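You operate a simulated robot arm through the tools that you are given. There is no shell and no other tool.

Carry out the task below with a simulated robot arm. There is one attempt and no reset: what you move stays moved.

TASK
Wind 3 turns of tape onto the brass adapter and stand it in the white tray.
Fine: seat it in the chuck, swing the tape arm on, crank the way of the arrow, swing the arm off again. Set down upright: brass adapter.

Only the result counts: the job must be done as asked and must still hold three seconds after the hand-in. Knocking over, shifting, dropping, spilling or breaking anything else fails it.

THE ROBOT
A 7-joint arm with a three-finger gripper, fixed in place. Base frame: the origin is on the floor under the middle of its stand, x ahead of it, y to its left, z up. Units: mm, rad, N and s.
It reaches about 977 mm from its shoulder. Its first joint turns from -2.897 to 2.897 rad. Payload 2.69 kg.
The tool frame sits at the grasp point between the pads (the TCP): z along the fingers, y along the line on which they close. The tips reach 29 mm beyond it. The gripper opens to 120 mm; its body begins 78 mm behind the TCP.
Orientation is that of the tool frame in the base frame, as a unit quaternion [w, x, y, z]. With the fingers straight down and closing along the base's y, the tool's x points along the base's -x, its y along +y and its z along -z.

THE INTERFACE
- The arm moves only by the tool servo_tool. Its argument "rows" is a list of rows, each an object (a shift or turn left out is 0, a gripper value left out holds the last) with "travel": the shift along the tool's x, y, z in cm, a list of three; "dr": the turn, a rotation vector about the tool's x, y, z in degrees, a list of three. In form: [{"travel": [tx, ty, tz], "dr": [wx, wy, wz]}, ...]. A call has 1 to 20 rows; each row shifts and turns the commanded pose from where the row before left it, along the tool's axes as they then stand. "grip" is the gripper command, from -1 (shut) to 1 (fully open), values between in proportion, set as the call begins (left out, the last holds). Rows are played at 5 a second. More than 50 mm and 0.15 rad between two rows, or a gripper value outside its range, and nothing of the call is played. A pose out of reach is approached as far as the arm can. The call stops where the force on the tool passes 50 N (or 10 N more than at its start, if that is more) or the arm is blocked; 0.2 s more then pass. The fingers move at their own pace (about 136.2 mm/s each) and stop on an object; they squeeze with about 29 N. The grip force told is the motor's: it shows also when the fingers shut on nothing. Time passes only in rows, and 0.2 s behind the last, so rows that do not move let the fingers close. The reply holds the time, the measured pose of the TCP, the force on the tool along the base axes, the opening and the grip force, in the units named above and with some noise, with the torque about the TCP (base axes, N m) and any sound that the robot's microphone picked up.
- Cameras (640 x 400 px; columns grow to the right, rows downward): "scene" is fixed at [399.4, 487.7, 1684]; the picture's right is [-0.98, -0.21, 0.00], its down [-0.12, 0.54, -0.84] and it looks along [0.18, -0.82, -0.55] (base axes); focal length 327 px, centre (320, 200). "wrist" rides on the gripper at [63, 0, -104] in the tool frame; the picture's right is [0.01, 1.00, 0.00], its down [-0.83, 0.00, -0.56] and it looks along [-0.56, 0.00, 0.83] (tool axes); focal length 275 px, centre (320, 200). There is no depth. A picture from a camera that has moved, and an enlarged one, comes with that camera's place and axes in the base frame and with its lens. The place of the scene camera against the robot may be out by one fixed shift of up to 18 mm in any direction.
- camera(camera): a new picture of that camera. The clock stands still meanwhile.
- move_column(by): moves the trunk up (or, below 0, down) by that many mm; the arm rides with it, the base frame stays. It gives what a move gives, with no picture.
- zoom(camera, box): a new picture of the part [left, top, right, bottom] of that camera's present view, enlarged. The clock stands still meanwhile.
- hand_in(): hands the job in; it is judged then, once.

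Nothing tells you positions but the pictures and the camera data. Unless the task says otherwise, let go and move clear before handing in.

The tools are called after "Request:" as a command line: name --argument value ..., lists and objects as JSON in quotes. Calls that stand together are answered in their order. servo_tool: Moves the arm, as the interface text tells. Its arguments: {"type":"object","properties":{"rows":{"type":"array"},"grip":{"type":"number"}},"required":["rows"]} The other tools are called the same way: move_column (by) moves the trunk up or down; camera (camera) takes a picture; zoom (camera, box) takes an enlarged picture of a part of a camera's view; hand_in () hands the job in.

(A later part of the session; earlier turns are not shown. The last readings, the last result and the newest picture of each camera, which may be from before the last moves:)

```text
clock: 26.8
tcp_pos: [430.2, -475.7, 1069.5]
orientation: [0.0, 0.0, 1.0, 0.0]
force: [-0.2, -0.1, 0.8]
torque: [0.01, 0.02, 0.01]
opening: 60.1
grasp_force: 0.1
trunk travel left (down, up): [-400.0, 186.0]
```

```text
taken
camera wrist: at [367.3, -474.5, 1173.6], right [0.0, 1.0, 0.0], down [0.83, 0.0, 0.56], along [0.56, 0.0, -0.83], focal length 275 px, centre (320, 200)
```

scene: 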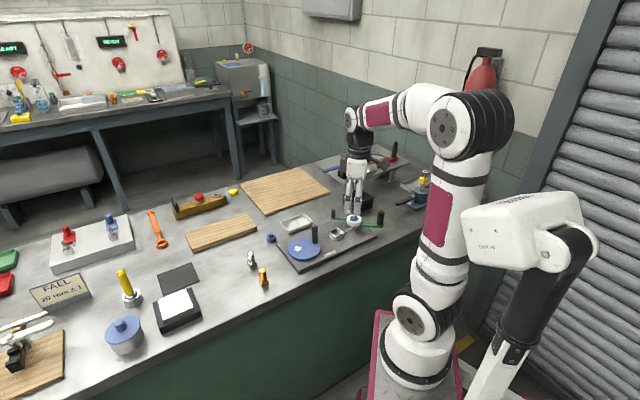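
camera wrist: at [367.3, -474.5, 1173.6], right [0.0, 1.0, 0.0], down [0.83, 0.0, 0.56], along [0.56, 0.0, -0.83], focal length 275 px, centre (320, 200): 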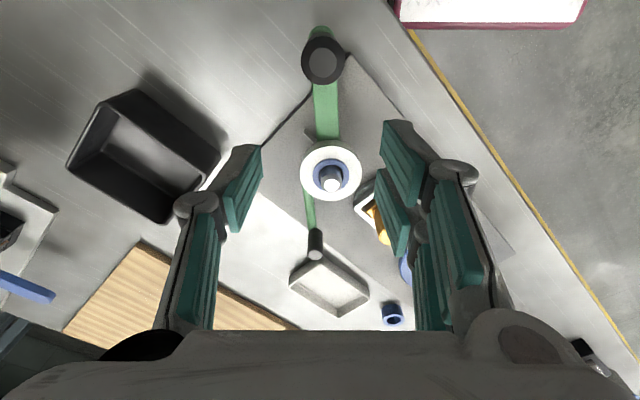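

Request:
zoom --camera "wrist" --box '[260, 10, 400, 270]'

Request:
zoom --camera "wrist" --box '[280, 20, 360, 100]'

```text
1.54 times, centred on (330, 140) of wrist
camera zoom: at [367.3, -474.5, 1173.6], right [0.0, 1.0, 0.0], down [0.83, 0.0, 0.56], along [0.56, 0.0, -0.83], focal length 424 px, centre (305, 292)
```

zoom: 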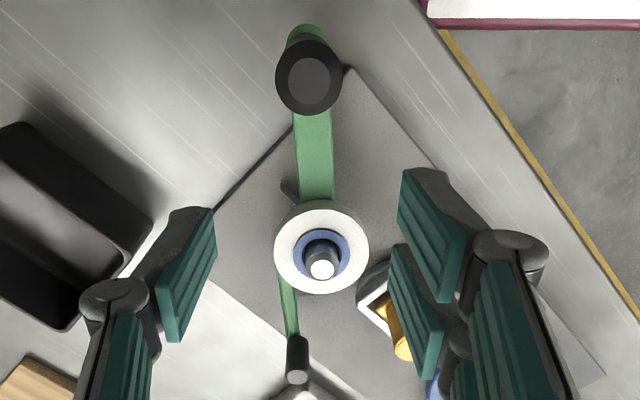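

```text
5.00 times, centred on (320, 60) of wrist
camera zoom: at [367.3, -474.5, 1173.6], right [0.0, 1.0, 0.0], down [0.83, 0.0, 0.56], along [0.56, 0.0, -0.83], focal length 1376 px, centre (320, 900)
```

zoom: 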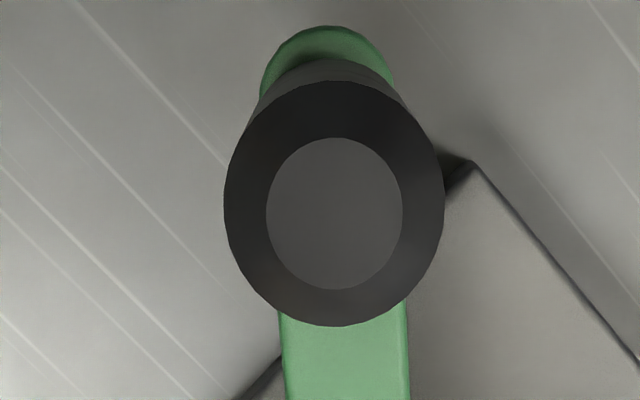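

The tape-arm handle is 40 mm behind and 1.6 mm to the right of the grasp point. I'll move over it, lower and check before closing.

Request:
servo_tool --rows '[{"travel": [2.0, 0.08, 0]}, {"travel": [2.0, 0.08, 0]}, {"travel": [0, 0, 2.0]}, {"travel": [0, 0, 2.0]}, {"travel": [0, 0, 2.0]}, {"travel": [0, 0, 1.5]}, {"travel": [0, 0, 1.0]}, {"travel": [0, 0, 0.6]}, {"travel": [0, 0, 0]}]'

Request:
camera --camera "wrist"

Request:
zoom --camera "scene" --box '[330, 150, 430, 250]'

```text
clock: 28.8
tcp_pos: [389.5, -473.1, 978.1]
orientation: [0.0, 0.0, 1.0, 0.0]
force: [-0.3, 0.6, 0.7]
torque: [0.0, -0.02, 0.03]
opening: 60.2
grasp_force: 0.2
trunk travel left (down, up): [-400.0, 186.0]
```

```text
taken
camera wrist: at [326.8, -472.6, 1082.1], right [-0.01, 1.0, 0.0], down [0.83, 0.0, 0.56], along [0.56, 0.0, -0.83], focal length 275 px, centre (320, 200)
```

wrist: 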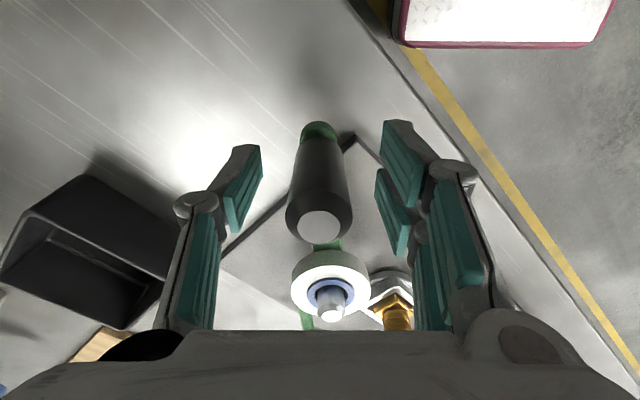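

```text
4.00 times, centred on (380, 200) of scene
camera zoom: at [399.4, 487.7, 1684.0], right [-0.98, -0.21, 0.0], down [-0.12, 0.54, -0.84], along [0.18, -0.82, -0.55], focal length 1306 px, centre (80, 200)
```

zoom: 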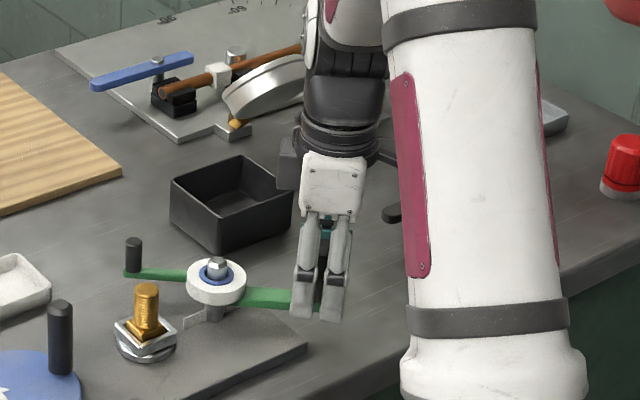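

The handle is centred between the fingers with no contact. I'll close on it.

Request:
servo_tool --rows '[{"travel": [0, 0, 0]}, {"travel": [0, 0, 0]}, {"travel": [0, 0, 0]}, {"travel": [0, 0, 0]}]' --grip -1

Request:
camera --camera "wrist"

```text
clock: 29.8
tcp_pos: [389.1, -472.8, 978.3]
orientation: [0.001, -0.001, 1.0, -0.001]
force: [-0.4, -10.0, 0.5]
torque: [-0.3, -0.01, -0.02]
opening: 23.5
grasp_force: 45.6
trunk travel left (down, up): [-400.0, 186.0]
```

```text
taken
camera wrist: at [326.6, -473.4, 1082.3], right [0.0, 1.0, 0.0], down [0.83, 0.0, 0.56], along [0.56, 0.0, -0.83], focal length 275 px, centre (320, 200)
```

wrist: 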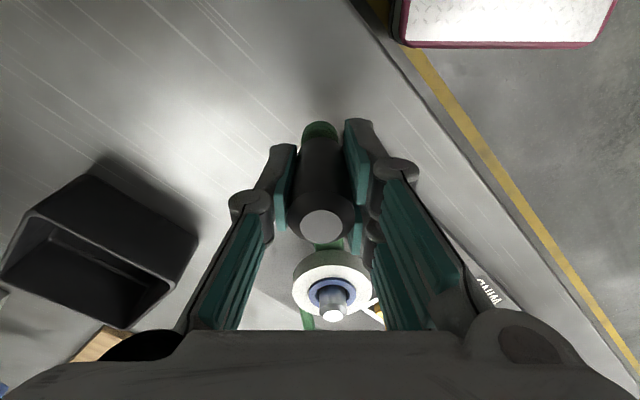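

The handle is gripped (23.5 mm). I'll swing the arm counter-clockwise (guide post toward the adapter) along its arc, turning the gripper with it, first by 15°.

Request:
servo_tool --rows '[{"travel": [-0.1, -0.84, 0], "dr": [0, 0, -5]}, {"travel": [-0.1, -0.84, 0], "dr": [0, 0, -5]}, {"travel": [-0.1, -0.84, 0], "dr": [0, 0, -5]}, {"travel": [0, 0, 0]}]'

Request:
camera --camera "wrist"

Request:
zoom --camera "scene" --box '[310, 180, 430, 255]'

```text
clock: 30.8
tcp_pos: [395.0, -498.2, 977.9]
orientation: [0.001, -0.131, 0.991, 0.0]
force: [-5.8, 1.5, 7.0]
torque: [0.04, 0.28, 0.18]
opening: 23.3
grasp_force: 44.7
trunk travel left (down, up): [-400.0, 186.0]
```

```text
taken
camera wrist: at [333.8, -514.1, 1082.4], right [-0.26, 0.96, 0.0], down [0.8, 0.22, 0.56], along [0.54, 0.15, -0.83], focal length 275 px, centre (320, 200)
```

wrist: 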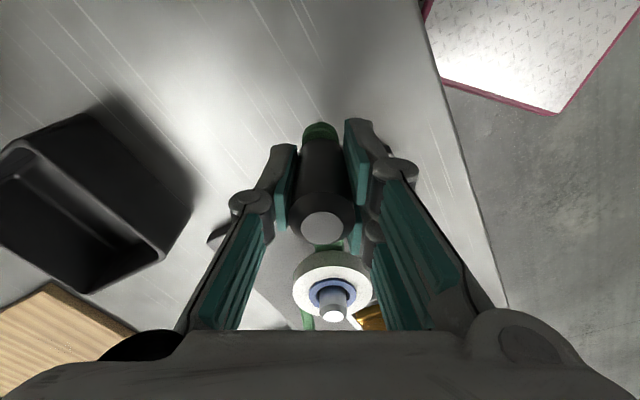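

```text
5.33 times, centred on (370, 218) of scene
camera zoom: at [399.4, 487.7, 1684.0], right [-0.98, -0.21, 0.0], down [-0.12, 0.54, -0.84], along [0.18, -0.82, -0.55], focal length 1742 px, centre (53, 107)
```

zoom: 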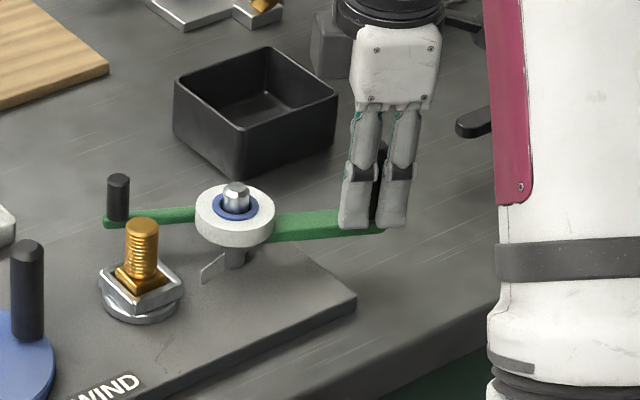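

The arm swings smoothly and the guide post is moving toward the adapter. I'll continue by another 15°.

Request:
servo_tool --rows '[{"travel": [-0.1, -0.84, 0], "dr": [0, 0, -5]}, {"travel": [-0.1, -0.84, 0], "dr": [0, 0, -5]}, {"travel": [-0.1, -0.84, 0], "dr": [0, 0, -5]}, {"travel": [0, 0, 0]}]'

Request:
zoom --camera "scene" --box '[310, 180, 430, 255]'

Request:
camera --camera "wrist"

```text
clock: 31.8
tcp_pos: [406.5, -520.9, 978.3]
orientation: [0.001, -0.26, 0.966, 0.001]
force: [-7.9, -1.5, 1.4]
torque: [-0.07, 0.27, 0.15]
opening: 23.2
grasp_force: 45.3
trunk travel left (down, up): [-400.0, 186.0]
```

```text
5.33 times, centred on (370, 218) of scene
camera zoom: at [399.4, 487.7, 1684.0], right [-0.98, -0.21, 0.0], down [-0.12, 0.54, -0.84], along [0.18, -0.82, -0.55], focal length 1742 px, centre (53, 107)
```

zoom: 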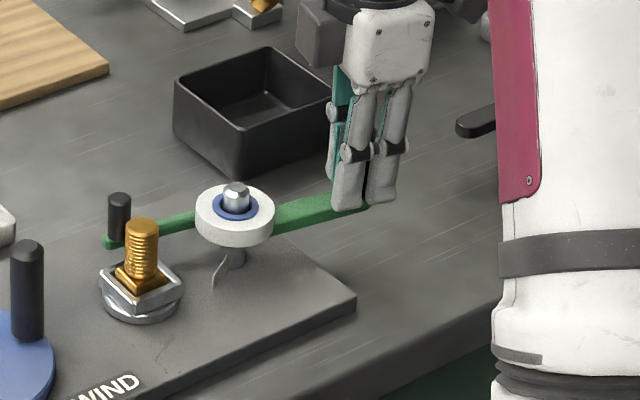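

```text
taken
camera wrist: at [352.1, -551.7, 1082.4], right [-0.5, 0.86, 0.0], down [0.72, 0.42, 0.56], along [0.48, 0.28, -0.83], focal length 275 px, centre (320, 200)
```

wrist: 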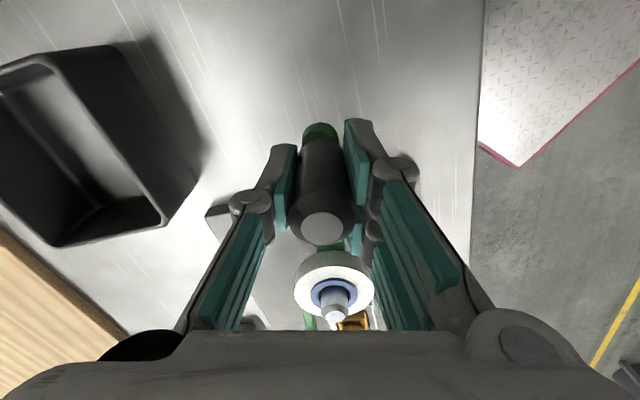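

The guide post is now close to the adapter, about 12° from expected contact by my estimate. I'll continue in smaller steps.

Request:
servo_tool --rows '[{"travel": [-0.04, -0.42, 0], "dr": [0, 0, -2.5]}, {"travel": [-0.04, -0.42, 0], "dr": [0, 0, -2.5]}, {"travel": [-0.04, -0.42, 0], "dr": [0, 0, -2.5]}, {"travel": [0, 0, 0]}]'

Request:
zoom --camera "scene" --box '[320, 190, 380, 240]'

```text
clock: 32.8
tcp_pos: [415.4, -529.2, 978.1]
orientation: [-0.001, -0.322, 0.947, 0.0]
force: [-6.9, 0.4, 3.3]
torque: [-0.16, 0.59, 0.23]
opening: 23.0
grasp_force: 45.5
trunk travel left (down, up): [-400.0, 186.0]
```

```text
8.00 times, centred on (350, 215) of scene
camera zoom: at [399.4, 487.7, 1684.0], right [-0.98, -0.21, 0.0], down [-0.12, 0.54, -0.84], along [0.18, -0.82, -0.55], focal length 2613 px, centre (80, 80)
```

zoom: 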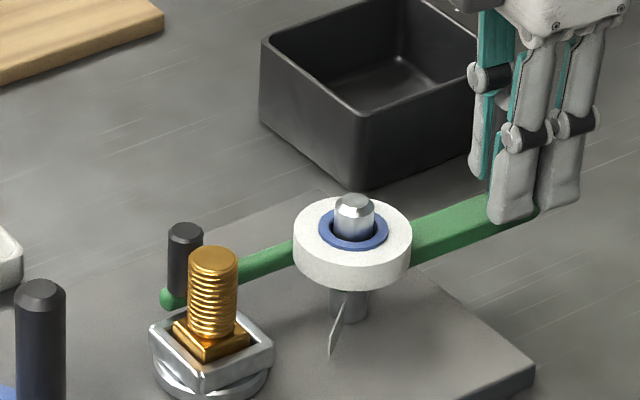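

Request:
servo_tool --rows '[{"travel": [-0.03, -0.34, 0], "dr": [0, 0, -2]}, {"travel": [-0.03, -0.34, 0], "dr": [0, 0, -2]}, {"travel": [0, 0, 0]}]'

Request:
zoom --camera "scene" --box '[320, 190, 380, 240]'

Request:
camera --camera "wrist"

```text
clock: 33.6
tcp_pos: [416.6, -532.2, 978.7]
orientation: [0.0, -0.354, 0.935, 0.004]
force: [-22.6, 25.7, 10.5]
torque: [0.93, 0.1, -0.18]
opening: 22.7
grasp_force: 44.6
trunk travel left (down, up): [-400.0, 186.0]
```

```text
8.00 times, centred on (350, 215) of scene
camera zoom: at [399.4, 487.7, 1684.0], right [-0.98, -0.21, 0.0], down [-0.12, 0.54, -0.84], along [0.18, -0.82, -0.55], focal length 2613 px, centre (80, 80)
```

zoom: 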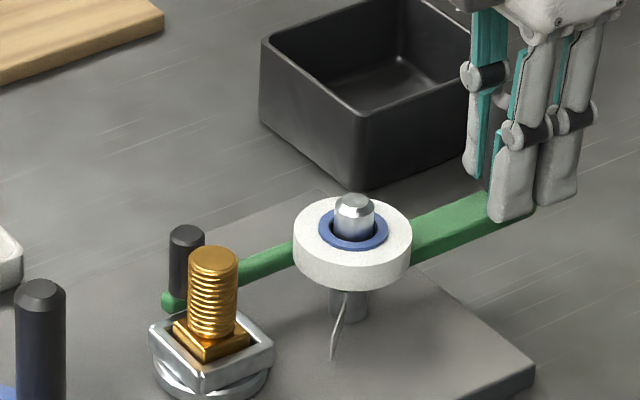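

```text
taken
camera wrist: at [369.9, -574.5, 1082.1], right [-0.67, 0.75, 0.01], down [0.62, 0.55, 0.56], along [0.41, 0.38, -0.83], focal length 275 px, centre (320, 200)
```

wrist: 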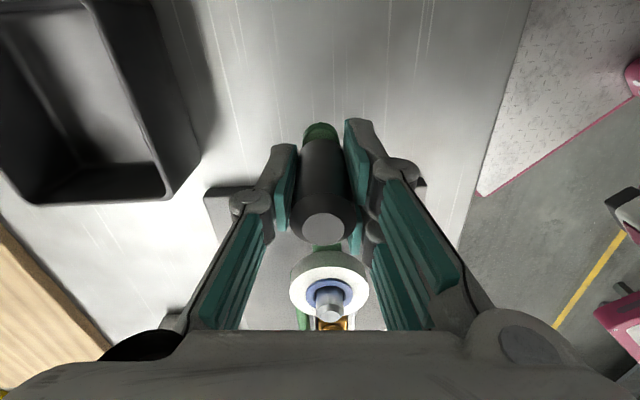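

A firm stop appeared at about 40° (34 N opposing), so the arm is fully on. I'll ease the command back slightly to relieve the force, then release and look.

Request:
servo_tool --rows '[{"travel": [0.02, 0.25, 0], "dr": [0, 0, 1.5]}, {"travel": [0, 0, 0]}]'

Request:
zoom --camera "scene" --box '[320, 190, 380, 240]'

```text
clock: 34.2
tcp_pos: [417.1, -530.9, 977.8]
orientation: [0.0, -0.342, 0.94, 0.002]
force: [-21.3, 19.6, 0.0]
torque: [0.35, 0.72, 0.34]
opening: 23.0
grasp_force: 45.1
trunk travel left (down, up): [-400.0, 186.0]
```

```text
8.00 times, centred on (350, 215) of scene
camera zoom: at [399.4, 487.7, 1684.0], right [-0.98, -0.21, 0.0], down [-0.12, 0.54, -0.84], along [0.18, -0.82, -0.55], focal length 2613 px, centre (80, 80)
```

zoom: 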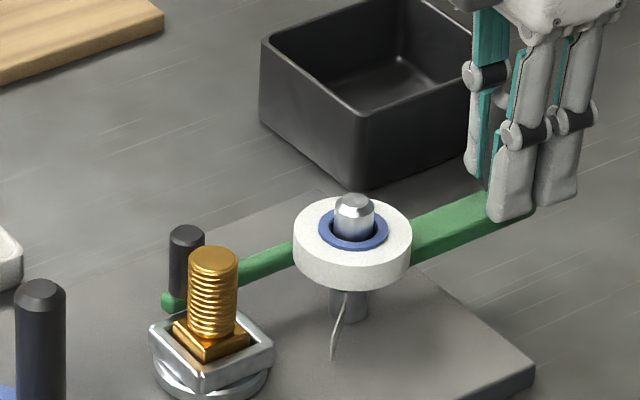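

Request:
servo_tool --rows '[{"travel": [0.01, 0.2, 0], "dr": [0, 0, 1]}, {"travel": [0, 0, 0]}]'

Request:
zoom --camera "scene" --box '[325, 205, 355, 240]'

```text
clock: 34.8
tcp_pos: [418.4, -532.0, 978.3]
orientation: [-0.001, -0.334, 0.943, -0.001]
force: [-15.2, 7.6, -8.2]
torque: [0.14, 0.43, 0.18]
opening: 22.9
grasp_force: 44.8
trunk travel left (down, up): [-400.0, 186.0]
```

```text
11.43 times, centred on (340, 222) of scene
camera zoom: at [399.4, 487.7, 1684.0], right [-0.98, -0.21, 0.0], down [-0.12, 0.54, -0.84], along [0.18, -0.82, -0.55], focal length 3733 px, centre (91, -57)
```

zoom: 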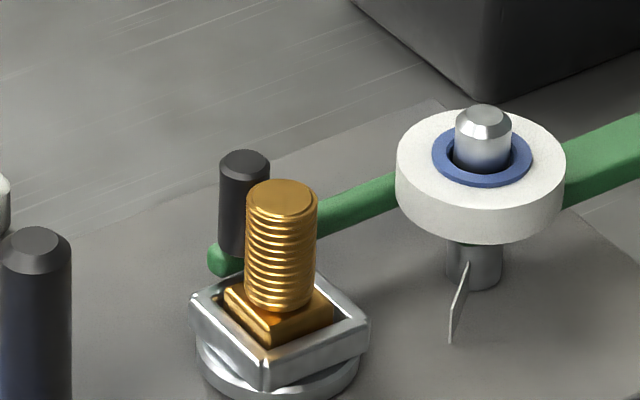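

The guide post now rests right beside the adapter and the force is down. I'll release the handle and rise.

Request:
servo_tool --rows '[{"travel": [0, 0, 0]}, {"travel": [0, 0, 0]}, {"travel": [0, 0, 0]}]' --grip 0

Request:
zoom --camera "scene" --box '[320, 190, 400, 250]'

Request:
camera --camera "wrist"

```text
clock: 35.6
tcp_pos: [417.1, -531.9, 977.5]
orientation: [0.0, -0.333, 0.943, 0.0]
force: [0.6, -0.5, 0.4]
torque: [0.01, -0.01, -0.02]
opening: 60.1
grasp_force: 0.1
trunk travel left (down, up): [-400.0, 186.0]
```

```text
6.67 times, centred on (360, 220) of scene
camera zoom: at [399.4, 487.7, 1684.0], right [-0.98, -0.21, 0.0], down [-0.12, 0.54, -0.84], along [0.18, -0.82, -0.55], focal length 2177 px, centre (53, 67)
```

zoom: 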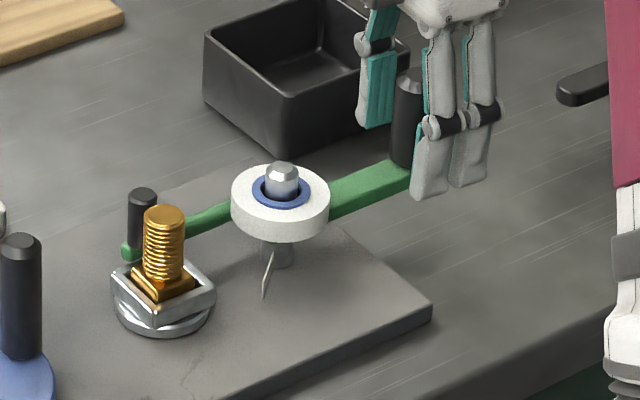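

```text
taken
camera wrist: at [367.8, -571.8, 1082.6], right [-0.63, 0.77, 0.0], down [0.64, 0.53, 0.56], along [0.43, 0.35, -0.83], focal length 275 px, centre (320, 200)
```

wrist: 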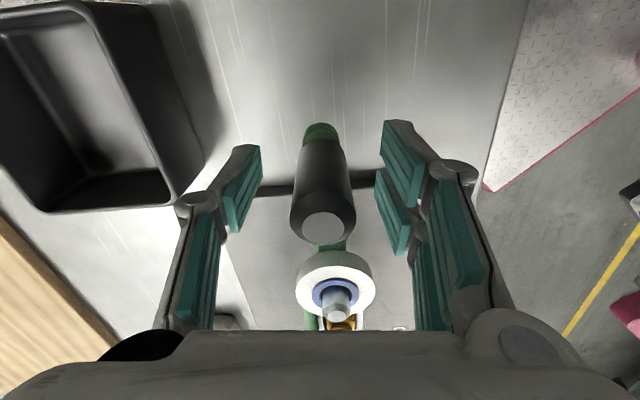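

The arm stays in the on position after release. I'll rise and move to view the crank disc squarely before gripping its handle.

Request:
servo_tool --rows '[{"travel": [0, 0, -2.5]}, {"travel": [0, 0, -2.5]}, {"travel": [0, 0, -2.5]}, {"travel": [0, 0, -2.7]}, {"travel": [-3.23, 0.37, 0]}, {"travel": [-3.23, 0.37, 0]}, {"travel": [-3.23, 0.37, 0]}, {"travel": [-3.23, 0.37, 0]}, {"travel": [-3.23, 0.37, 0]}, {"travel": [-3.23, 0.37, 0]}, {"dr": [0, 0, -6.1]}, {"travel": [0, 0, 0]}]'

Request:
camera --camera "wrist"

Request:
zoom --camera "wrist" --box '[250, 130, 390, 260]'

```text
clock: 38.2
tcp_pos: [551.9, -393.4, 1079.7]
orientation: [0.001, -0.385, 0.923, 0.0]
force: [0.2, -0.1, 0.2]
torque: [-0.04, -0.02, -0.02]
opening: 59.9
grasp_force: 0.0
trunk travel left (down, up): [-400.0, 186.0]
```

```text
taken
camera wrist: at [508.4, -437.3, 1184.4], right [-0.71, 0.7, 0.0], down [0.58, 0.59, 0.56], along [0.39, 0.4, -0.83], focal length 275 px, centre (320, 200)
```

wrist: 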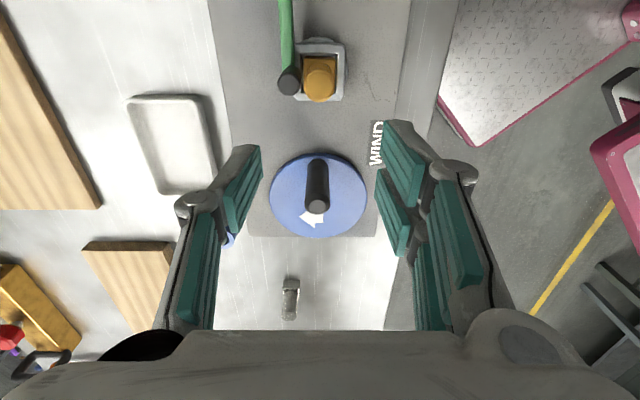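

```text
3.08 times, centred on (320, 195) of wrist
camera zoom: at [508.4, -437.3, 1184.4], right [-0.71, 0.7, 0.0], down [0.58, 0.59, 0.56], along [0.39, 0.4, -0.83], focal length 847 px, centre (320, 215)
```

zoom: 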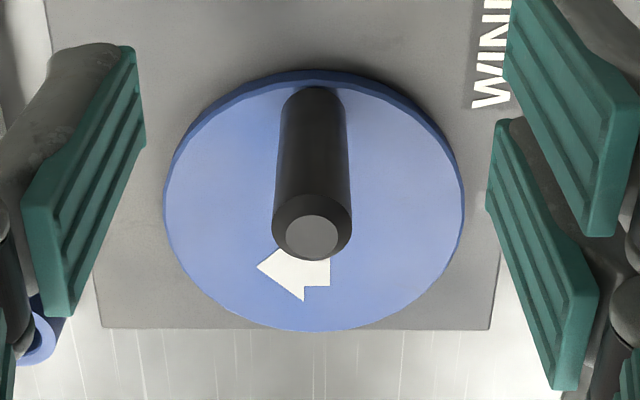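

The crank handle sits directly behind the disc centre at about a 42 mm radius, and the arrow confirms clockwise from above. I'll check the tape guide at the chuck and then descend on the handle.

Request:
zoom --camera "wrist" --box '[260, 0, 370, 120]'

Request:
servo_tool --rows '[{"travel": [-2.28, -0.06, 0]}, {"travel": [-2.28, -0.06, 0]}, {"travel": [-2.29, -0.07, 0]}, {"travel": [0, 0, 2.5]}, {"travel": [0, 0, 2.5]}, {"travel": [0, 0, 2.5]}, {"travel": [0, 0, 1.5]}, {"travel": [0, 0, 1.2]}, {"travel": [0, 0, 0]}]'

Request:
camera --camera "wrist"

```text
3.33 times, centred on (315, 60) of wrist
camera zoom: at [508.4, -437.3, 1184.4], right [-0.71, 0.7, 0.0], down [0.58, 0.59, 0.56], along [0.39, 0.4, -0.83], focal length 918 px, centre (337, 667)
```

zoom: 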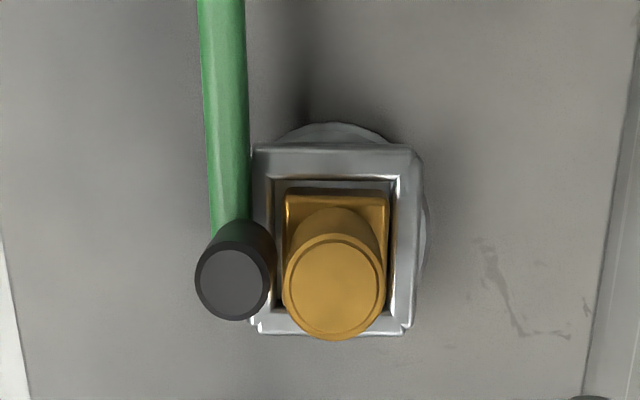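

```text
clock: 40.2
tcp_pos: [601.9, -345.7, 977.9]
orientation: [0.0, -0.384, 0.923, 0.0]
force: [0.3, -0.1, -0.5]
torque: [0.02, -0.03, -0.03]
opening: 60.1
grasp_force: 0.1
trunk travel left (down, up): [-400.0, 186.0]
```

```text
taken
camera wrist: at [557.8, -389.9, 1082.2], right [-0.71, 0.7, 0.0], down [0.58, 0.59, 0.56], along [0.39, 0.4, -0.83], focal length 275 px, centre (320, 200)
```

wrist: 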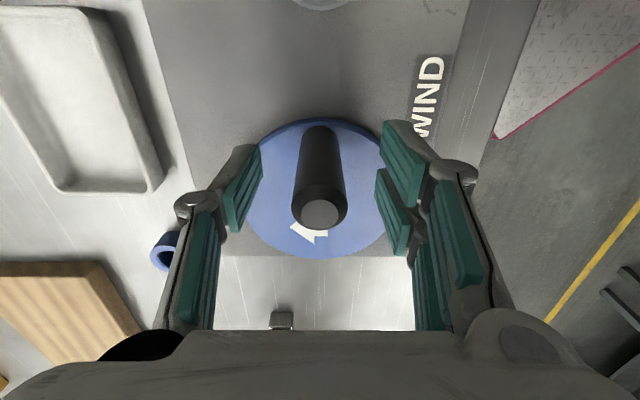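

The guide post sits about 2 mm beside the adapter, which looks like the intended on position. The crank handle is centred between my fingers, so I'll close on it.

Request:
servo_tool --rows '[{"travel": [0, 0, 0]}, {"travel": [0, 0, 0]}, {"travel": [0, 0, 0]}, {"travel": [0, 0, 0]}]' --grip -1

```text
clock: 41.2
tcp_pos: [602.2, -345.2, 977.4]
orientation: [0.0, -0.384, 0.923, 0.0]
force: [-0.3, -1.2, 1.8]
torque: [-0.11, 0.03, 0.0]
opening: 20.0
grasp_force: 44.8
trunk travel left (down, up): [-400.0, 186.0]
```

The handle is gripped (20 mm). I'll crank clockwise by 30° as a test and check the forces and the chuck.

Request:
servo_tool --rows '[{"travel": [-0.016, 0.366, 0]}, {"travel": [-0.048, 0.363, 0]}, {"travel": [-0.08, 0.358, 0]}, {"travel": [-0.111, 0.35, 0]}, {"travel": [-0.141, 0.338, 0]}, {"travel": [-0.171, 0.325, 0]}, {"travel": [0, 0, 0]}]'

Request:
camera --camera "wrist"

Request:
zoom --camera "scene" --box '[270, 190, 390, 265]'

```text
clock: 42.8
tcp_pos: [591.2, -326.2, 978.6]
orientation: [0.0, -0.383, 0.924, 0.0]
force: [-4.6, -0.9, 0.7]
torque: [-0.23, 0.29, 0.01]
opening: 20.2
grasp_force: 45.0
trunk travel left (down, up): [-400.0, 186.0]
```

```text
taken
camera wrist: at [546.8, -371.1, 1082.4], right [-0.71, 0.7, 0.0], down [0.58, 0.59, 0.56], along [0.39, 0.4, -0.83], focal length 275 px, centre (320, 200)
```

wrist: 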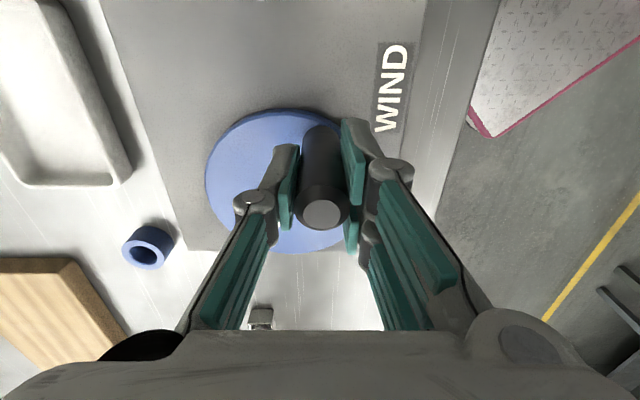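

```text
5.33 times, centred on (330, 228) of scene
camera zoom: at [399.4, 487.7, 1684.0], right [-0.98, -0.21, 0.0], down [-0.12, 0.54, -0.84], along [0.18, -0.82, -0.55], focal length 1742 px, centre (267, 53)
```

zoom: 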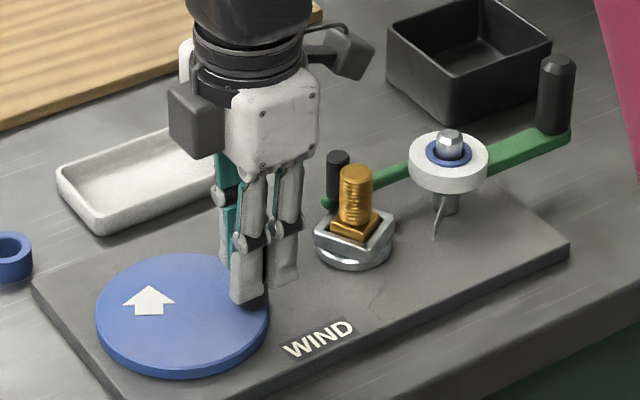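

The crank turns easily. I'll check how far the chuck turned to learn the gear ratio.

Request:
zoom --camera "scene" --box '[322, 205, 362, 245]'

```text
10.00 times, centred on (342, 225) of scene
camera zoom: at [399.4, 487.7, 1684.0], right [-0.98, -0.21, 0.0], down [-0.12, 0.54, -0.84], along [0.18, -0.82, -0.55], focal length 3266 px, centre (100, -50)
```

zoom: 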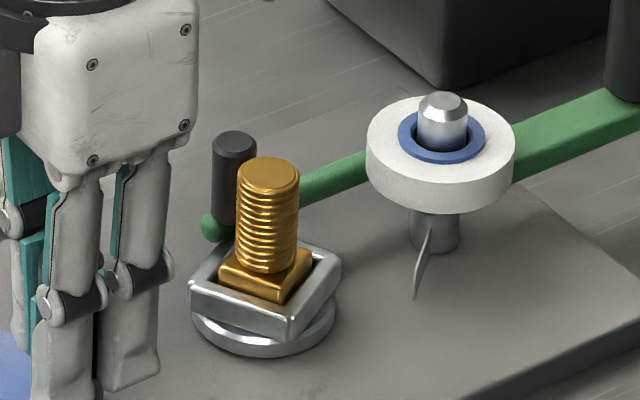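

The chuck turned with the crank. To resolve the direction and ratio unambiguously I'll crank another 15° and compare.

Request:
servo_tool --rows '[{"travel": [-0.199, 0.308, 0]}, {"travel": [-0.225, 0.29, 0]}, {"travel": [-0.249, 0.269, 0]}, {"travel": [0, 0, 0]}]'

Request:
zoom --camera "scene" --box '[322, 205, 362, 245]'

```text
clock: 43.8
tcp_pos: [588.3, -315.5, 978.7]
orientation: [0.0, -0.383, 0.924, 0.001]
force: [-11.3, -0.3, -7.8]
torque: [-0.16, 0.39, 0.0]
opening: 20.4
grasp_force: 44.8
trunk travel left (down, up): [-400.0, 186.0]
```

```text
10.00 times, centred on (342, 225) of scene
camera zoom: at [399.4, 487.7, 1684.0], right [-0.98, -0.21, 0.0], down [-0.12, 0.54, -0.84], along [0.18, -0.82, -0.55], focal length 3266 px, centre (100, -50)
```

zoom: 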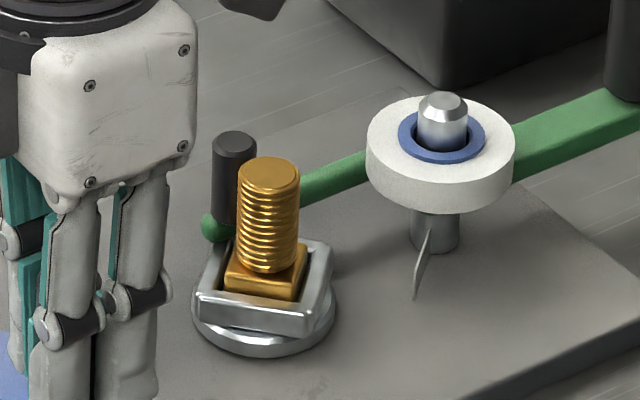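

The chuck turns one-for-one with the crank, in the opposite sense. The radius is closer to 43 mm, so I'll use that and crank another 90° clockwise.

Request:
servo_tool --rows '[{"travel": [-0.544, 0.552, 0]}, {"travel": [-0.649, 0.375, 0]}, {"travel": [-0.704, 0.256, 0]}, {"travel": [-0.738, 0.131, 0]}, {"travel": [-0.75, 0, 0]}, {"travel": [-0.738, -0.131, 0]}, {"travel": [-0.704, -0.256, 0]}, {"travel": [-0.649, -0.375, 0]}, {"travel": [-0.575, -0.481, 0]}, {"travel": [0, 0, 0]}]'

Request:
zoom --camera "scene" --box '[270, 190, 390, 265]'

Request:
camera --camera "wrist"

```text
clock: 46.0
tcp_pos: [633.0, -269.7, 979.7]
orientation: [0.001, -0.384, 0.923, 0.001]
force: [-0.6, 31.5, -4.2]
torque: [1.09, -0.54, -0.05]
opening: 20.0
grasp_force: 44.7
trunk travel left (down, up): [-400.0, 186.0]
```

```text
5.33 times, centred on (330, 228) of scene
camera zoom: at [399.4, 487.7, 1684.0], right [-0.98, -0.21, 0.0], down [-0.12, 0.54, -0.84], along [0.18, -0.82, -0.55], focal length 1742 px, centre (267, 53)
```

zoom: 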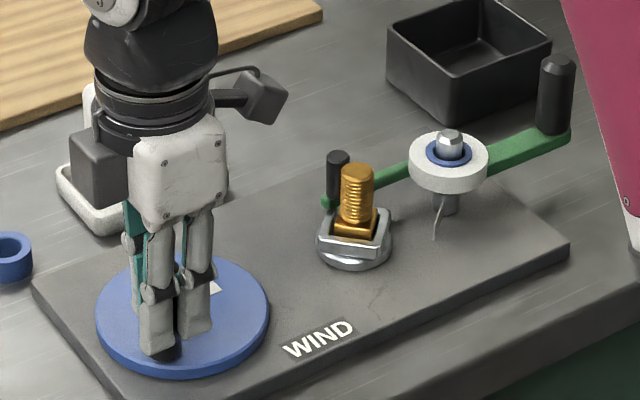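

```text
taken
camera wrist: at [589.0, -314.5, 1082.4], right [-0.71, 0.7, 0.0], down [0.58, 0.59, 0.56], along [0.39, 0.4, -0.83], focal length 275 px, centre (320, 200)
```

wrist: 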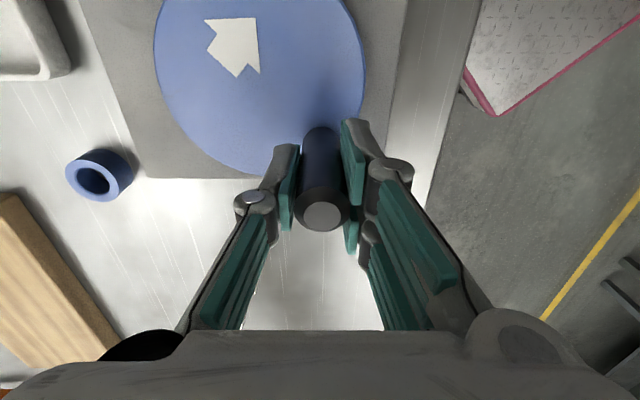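

Still smooth. The 31 N radial force tells me the true circle is centred near (632, -314) with radius about 44 mm. I'll update and continue another 90°.

Request:
servo_tool --rows '[{"travel": [-0.668, -0.438, 0]}, {"travel": [-0.382, -0.661, 0]}, {"travel": [-0.261, -0.717, 0]}, {"travel": [-0.132, -0.752, 0]}, {"travel": [0, -0.764, 0]}, {"travel": [0.132, -0.752, 0]}, {"travel": [0.261, -0.717, 0]}, {"travel": [0.382, -0.661, 0]}, {"travel": [0.49, -0.586, 0]}, {"travel": [0, 0, 0]}]'

Request:
zoom --camera "scene" --box '[270, 190, 390, 265]'

Request:
zoom --camera "scene" --box '[322, 205, 362, 245]'

```text
clock: 48.2
tcp_pos: [679.2, -314.6, 978.6]
orientation: [0.001, -0.383, 0.924, -0.003]
force: [29.1, -0.4, -8.9]
torque: [-0.41, -0.6, -0.03]
opening: 19.8
grasp_force: 45.1
trunk travel left (down, up): [-400.0, 186.0]
```

```text
5.33 times, centred on (330, 228) of scene
camera zoom: at [399.4, 487.7, 1684.0], right [-0.98, -0.21, 0.0], down [-0.12, 0.54, -0.84], along [0.18, -0.82, -0.55], focal length 1742 px, centre (267, 53)
```

zoom: 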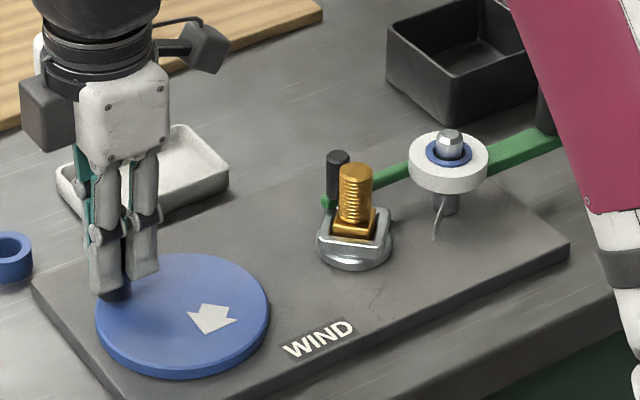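

```text
10.00 times, centred on (342, 225) of scene
camera zoom: at [399.4, 487.7, 1684.0], right [-0.98, -0.21, 0.0], down [-0.12, 0.54, -0.84], along [0.18, -0.82, -0.55], focal length 3266 px, centre (100, -50)
```

zoom: 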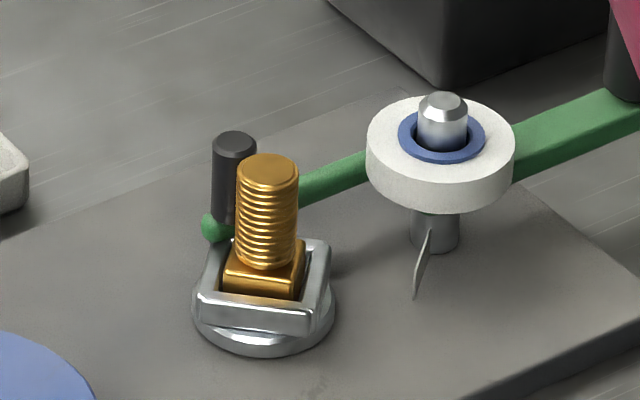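

Chuck and adapter turn steadily. The handle circle is about 45 mm in radius, so I'll correct for that and finish the first full turn.

Request:
servo_tool --rows '[{"travel": [0.496, -0.795, 0]}, {"travel": [0.683, -0.393, 0]}, {"travel": [0.74, -0.27, 0]}, {"travel": [0.776, -0.137, 0]}, {"travel": [0.788, 0, 0]}, {"travel": [0.776, 0.137, 0]}, {"travel": [0.74, 0.27, 0]}, {"travel": [0.683, 0.393, 0]}, {"travel": [0.603, 0.507, 0]}, {"travel": [0, 0, 0]}]'

Request:
zoom --camera "scene" --box '[322, 205, 362, 245]'

```text
clock: 50.4
tcp_pos: [633.3, -360.2, 977.6]
orientation: [0.0, -0.383, 0.924, 0.0]
force: [-0.4, 4.5, 6.5]
torque: [0.2, 0.11, 0.0]
opening: 20.1
grasp_force: 44.9
trunk travel left (down, up): [-400.0, 186.0]
```

```text
10.00 times, centred on (342, 225) of scene
camera zoom: at [399.4, 487.7, 1684.0], right [-0.98, -0.21, 0.0], down [-0.12, 0.54, -0.84], along [0.18, -0.82, -0.55], focal length 3266 px, centre (100, -50)
```

zoom: 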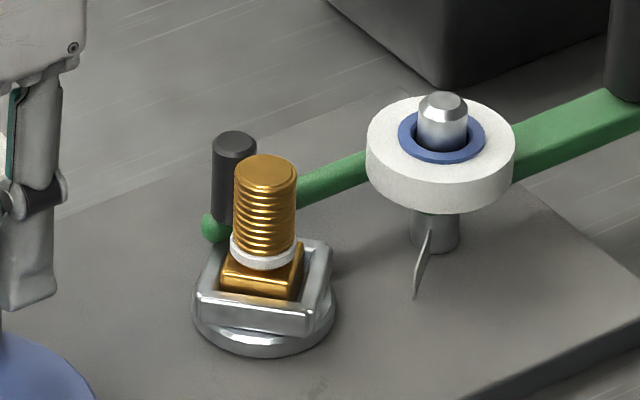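

A white tape band has appeared at the foot of the thread, so the winding is being counted. I've cranked about 314° so far and will carry on clockwise.

Request:
servo_tool --rows '[{"travel": [0.507, 0.603, 0]}, {"travel": [0.393, 0.683, 0]}, {"travel": [0.27, 0.74, 0]}, {"travel": [0.137, 0.776, 0]}, {"travel": [0, 0.788, 0]}, {"travel": [-0.137, 0.776, 0]}, {"travel": [-0.27, 0.74, 0]}, {"travel": [-0.393, 0.683, 0]}, {"travel": [-0.507, 0.603, 0]}, {"travel": [0, 0, 0]}]'

Request:
zoom --camera "scene" --box '[270, 190, 390, 265]'

Request:
zoom --camera "scene" --box '[322, 205, 362, 245]'

```text
clock: 52.6
tcp_pos: [588.7, -315.6, 978.1]
orientation: [-0.001, -0.383, 0.924, 0.0]
force: [-1.0, 0.0, -0.2]
torque: [-0.24, 0.21, -0.04]
opening: 19.9
grasp_force: 44.9
trunk travel left (down, up): [-400.0, 186.0]
```

```text
5.33 times, centred on (330, 228) of scene
camera zoom: at [399.4, 487.7, 1684.0], right [-0.98, -0.21, 0.0], down [-0.12, 0.54, -0.84], along [0.18, -0.82, -0.55], focal length 1742 px, centre (267, 53)
```

zoom: 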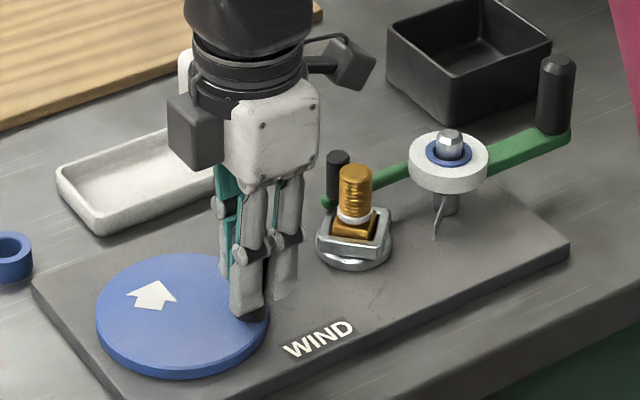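

```text
10.00 times, centred on (342, 225) of scene
camera zoom: at [399.4, 487.7, 1684.0], right [-0.98, -0.21, 0.0], down [-0.12, 0.54, -0.84], along [0.18, -0.82, -0.55], focal length 3266 px, centre (100, -50)
```

zoom: 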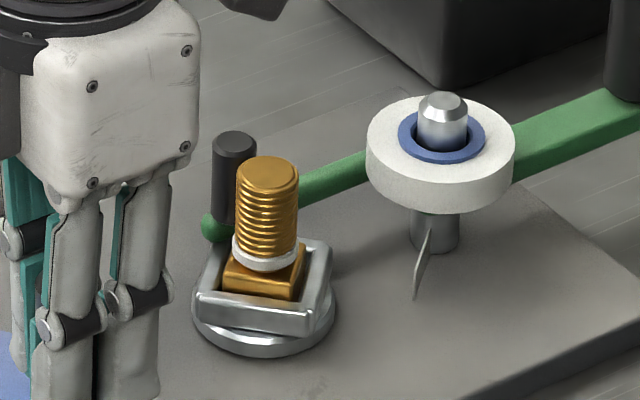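

At about 1.1 turns there is one band, and the contact forces are near zero with the corrected circle. I'll continue 180° more.

Request:
servo_tool --rows '[{"travel": [-0.603, 0.507, 0]}, {"travel": [-0.683, 0.393, 0]}, {"travel": [-0.74, 0.27, 0]}, {"travel": [-0.776, 0.137, 0]}, {"travel": [-0.788, 0, 0]}, {"travel": [-0.776, -0.137, 0]}, {"travel": [-0.74, -0.27, 0]}, {"travel": [-0.683, -0.393, 0]}, {"travel": [-0.603, -0.507, 0]}, {"travel": [-0.507, -0.603, 0]}, {"travel": [-0.393, -0.683, 0]}, {"travel": [-0.27, -0.74, 0]}, {"travel": [-0.137, -0.776, 0]}, {"travel": [0, -0.788, 0]}, {"travel": [0.137, -0.776, 0]}, {"travel": [0.27, -0.74, 0]}, {"travel": [0.393, -0.683, 0]}, {"travel": [0.507, -0.603, 0]}, {"travel": [0, 0, 0]}]'

Request:
zoom --camera "scene" --box '[270, 190, 390, 265]'

Request:
zoom --camera "scene" --box '[322, 205, 362, 245]'

```text
clock: 56.6
tcp_pos: [678.9, -316.0, 977.6]
orientation: [-0.001, -0.384, 0.923, 0.002]
force: [-5.6, -0.2, 1.6]
torque: [-0.04, 0.32, 0.02]
opening: 20.2
grasp_force: 44.7
trunk travel left (down, up): [-400.0, 186.0]
```

```text
5.33 times, centred on (330, 228) of scene
camera zoom: at [399.4, 487.7, 1684.0], right [-0.98, -0.21, 0.0], down [-0.12, 0.54, -0.84], along [0.18, -0.82, -0.55], focal length 1742 px, centre (267, 53)
```

zoom: 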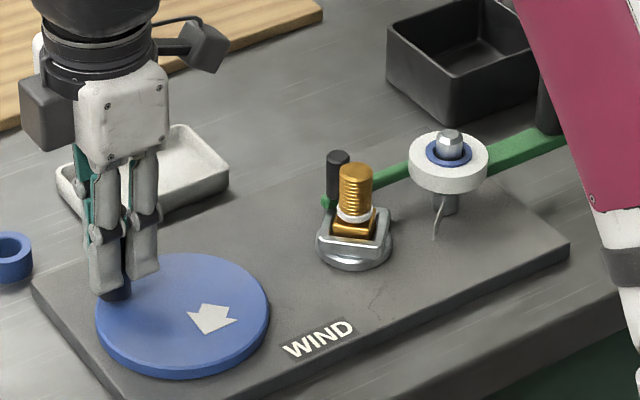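

```text
10.00 times, centred on (342, 225) of scene
camera zoom: at [399.4, 487.7, 1684.0], right [-0.98, -0.21, 0.0], down [-0.12, 0.54, -0.84], along [0.18, -0.82, -0.55], focal length 3266 px, centre (100, -50)
```

zoom: 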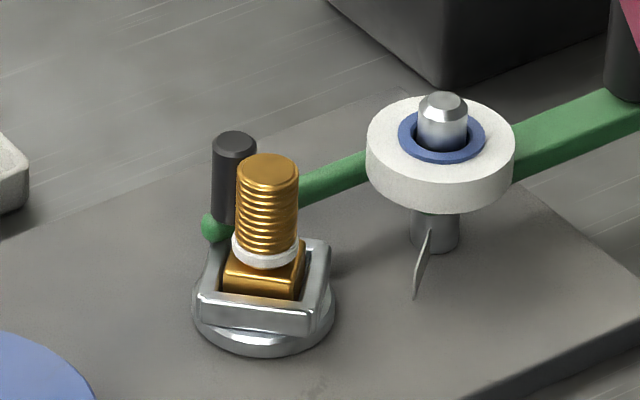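

At about 1.6 turns, forces remain low. I'll continue another 180° through the second turn.

Request:
servo_tool --rows '[{"travel": [0.603, -0.507, 0]}, {"travel": [0.683, -0.393, 0]}, {"travel": [0.74, -0.27, 0]}, {"travel": [0.776, -0.137, 0]}, {"travel": [0.788, 0, 0]}, {"travel": [0.776, 0.137, 0]}, {"travel": [0.74, 0.27, 0]}, {"travel": [0.683, 0.393, 0]}, {"travel": [0.603, 0.507, 0]}, {"travel": [0.507, 0.603, 0]}, {"travel": [0.393, 0.683, 0]}, {"travel": [0.27, 0.74, 0]}, {"travel": [0.137, 0.776, 0]}, {"travel": [0, 0.788, 0]}, {"travel": [-0.137, 0.776, 0]}, {"travel": [-0.27, 0.74, 0]}, {"travel": [-0.393, 0.683, 0]}, {"travel": [-0.507, 0.603, 0]}, {"travel": [0, 0, 0]}]'

Request:
zoom --camera "scene" --box '[270, 190, 390, 265]'

Request:
zoom --camera "scene" --box '[322, 205, 362, 245]'

```text
clock: 60.6
tcp_pos: [588.3, -316.1, 978.9]
orientation: [0.0, -0.384, 0.923, 0.001]
force: [-1.2, -0.5, -4.2]
torque: [-0.35, 0.29, 0.02]
opening: 20.1
grasp_force: 45.1
trunk travel left (down, up): [-400.0, 186.0]
```

```text
5.33 times, centred on (330, 228) of scene
camera zoom: at [399.4, 487.7, 1684.0], right [-0.98, -0.21, 0.0], down [-0.12, 0.54, -0.84], along [0.18, -0.82, -0.55], focal length 1742 px, centre (267, 53)
```

zoom: 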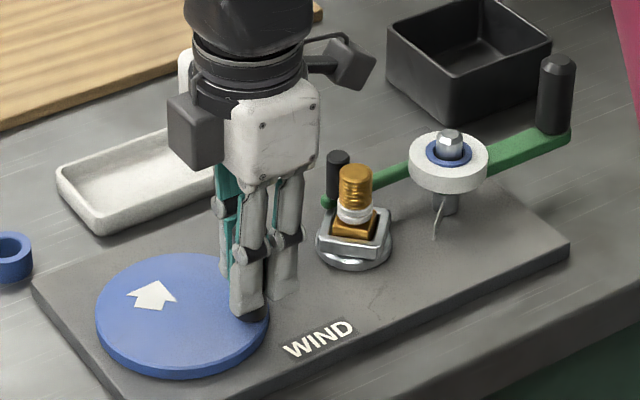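

```text
10.00 times, centred on (342, 225) of scene
camera zoom: at [399.4, 487.7, 1684.0], right [-0.98, -0.21, 0.0], down [-0.12, 0.54, -0.84], along [0.18, -0.82, -0.55], focal length 3266 px, centre (100, -50)
```

zoom: 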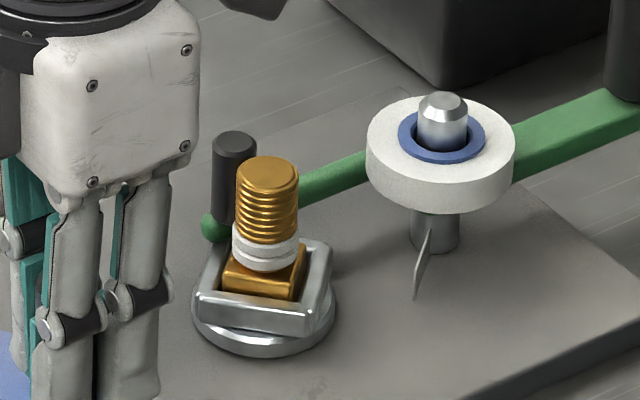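

Two bands at about 2.1 turns. I'll go on with the third turn, stopping after 315° more.

Request:
servo_tool --rows '[{"travel": [-0.603, 0.507, 0]}, {"travel": [-0.683, 0.393, 0]}, {"travel": [-0.74, 0.27, 0]}, {"travel": [-0.776, 0.137, 0]}, {"travel": [-0.788, 0, 0]}, {"travel": [-0.776, -0.137, 0]}, {"travel": [-0.74, -0.27, 0]}, {"travel": [-0.683, -0.393, 0]}, {"travel": [-0.603, -0.507, 0]}, {"travel": [-0.507, -0.603, 0]}, {"travel": [-0.393, -0.683, 0]}, {"travel": [-0.27, -0.74, 0]}, {"travel": [-0.137, -0.776, 0]}, {"travel": [0, -0.788, 0]}, {"travel": [0.137, -0.776, 0]}, {"travel": [0.27, -0.74, 0]}, {"travel": [0.393, -0.683, 0]}, {"travel": [0.507, -0.603, 0]}, {"travel": [0, 0, 0]}]'

Request:
zoom --camera "scene" --box '[322, 205, 362, 245]'

```text
clock: 64.6
tcp_pos: [678.7, -314.6, 978.8]
orientation: [0.0, -0.384, 0.924, 0.001]
force: [-6.0, -0.7, 7.0]
torque: [-0.14, 0.46, -0.01]
opening: 19.8
grasp_force: 44.8
trunk travel left (down, up): [-400.0, 186.0]
```

```text
10.00 times, centred on (342, 225) of scene
camera zoom: at [399.4, 487.7, 1684.0], right [-0.98, -0.21, 0.0], down [-0.12, 0.54, -0.84], along [0.18, -0.82, -0.55], focal length 3266 px, centre (100, -50)
```

zoom: 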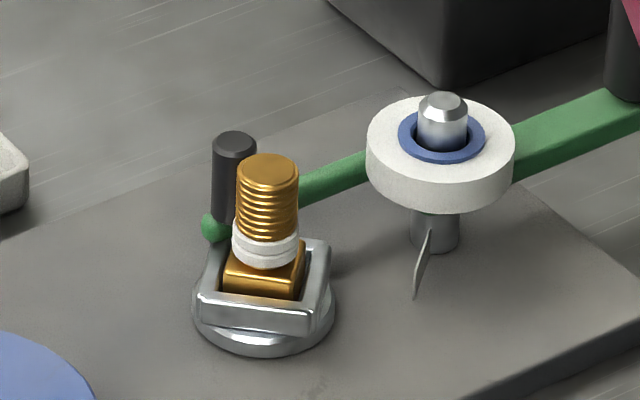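

2.6 turns done. I'll bring the handle back to its starting angle to complete exactly 3 turns.

Request:
servo_tool --rows '[{"travel": [0.603, -0.507, 0]}, {"travel": [0.683, -0.393, 0]}, {"travel": [0.74, -0.27, 0]}, {"travel": [0.776, -0.137, 0]}, {"travel": [0.788, 0, 0]}, {"travel": [0.776, 0.137, 0]}, {"travel": [0.74, 0.27, 0]}, {"travel": [0.683, 0.393, 0]}, {"travel": [0.603, 0.507, 0]}, {"travel": [0.507, 0.603, 0]}, {"travel": [0.393, 0.683, 0]}, {"travel": [0.27, 0.74, 0]}, {"travel": [0.137, 0.776, 0]}, {"travel": [0.011, 0.63, 0]}, {"travel": [0, 0, 0]}, {"travel": [0, 0, 0]}]'

Request:
zoom --camera "scene" --box '[322, 205, 362, 245]'

Request:
zoom --camera "scene" --box '[270, 190, 390, 265]'

```text
clock: 68.0
tcp_pos: [599.2, -347.2, 979.2]
orientation: [-0.001, -0.383, 0.924, 0.0]
force: [0.0, -0.3, -6.4]
torque: [-0.23, 0.11, -0.03]
opening: 19.8
grasp_force: 44.8
trunk travel left (down, up): [-400.0, 186.0]
```

```text
10.00 times, centred on (342, 225) of scene
camera zoom: at [399.4, 487.7, 1684.0], right [-0.98, -0.21, 0.0], down [-0.12, 0.54, -0.84], along [0.18, -0.82, -0.55], focal length 3266 px, centre (100, -50)
```

zoom: 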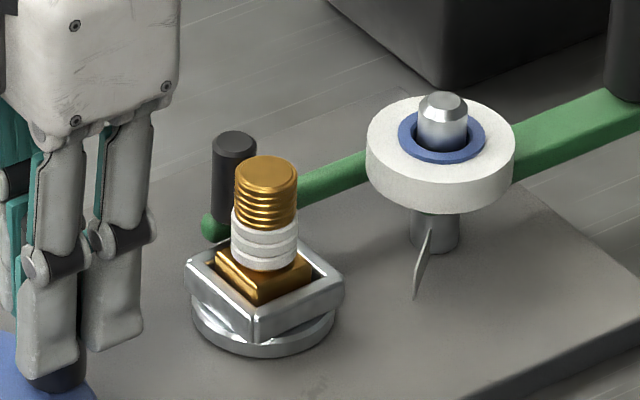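

```text
5.33 times, centred on (330, 228) of scene
camera zoom: at [399.4, 487.7, 1684.0], right [-0.98, -0.21, 0.0], down [-0.12, 0.54, -0.84], along [0.18, -0.82, -0.55], focal length 1742 px, centre (267, 53)
```

zoom: 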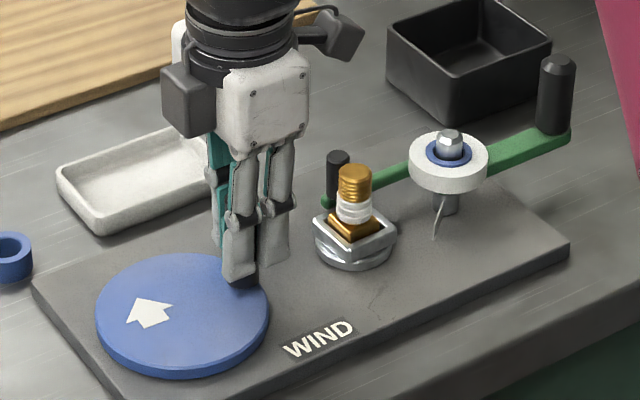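

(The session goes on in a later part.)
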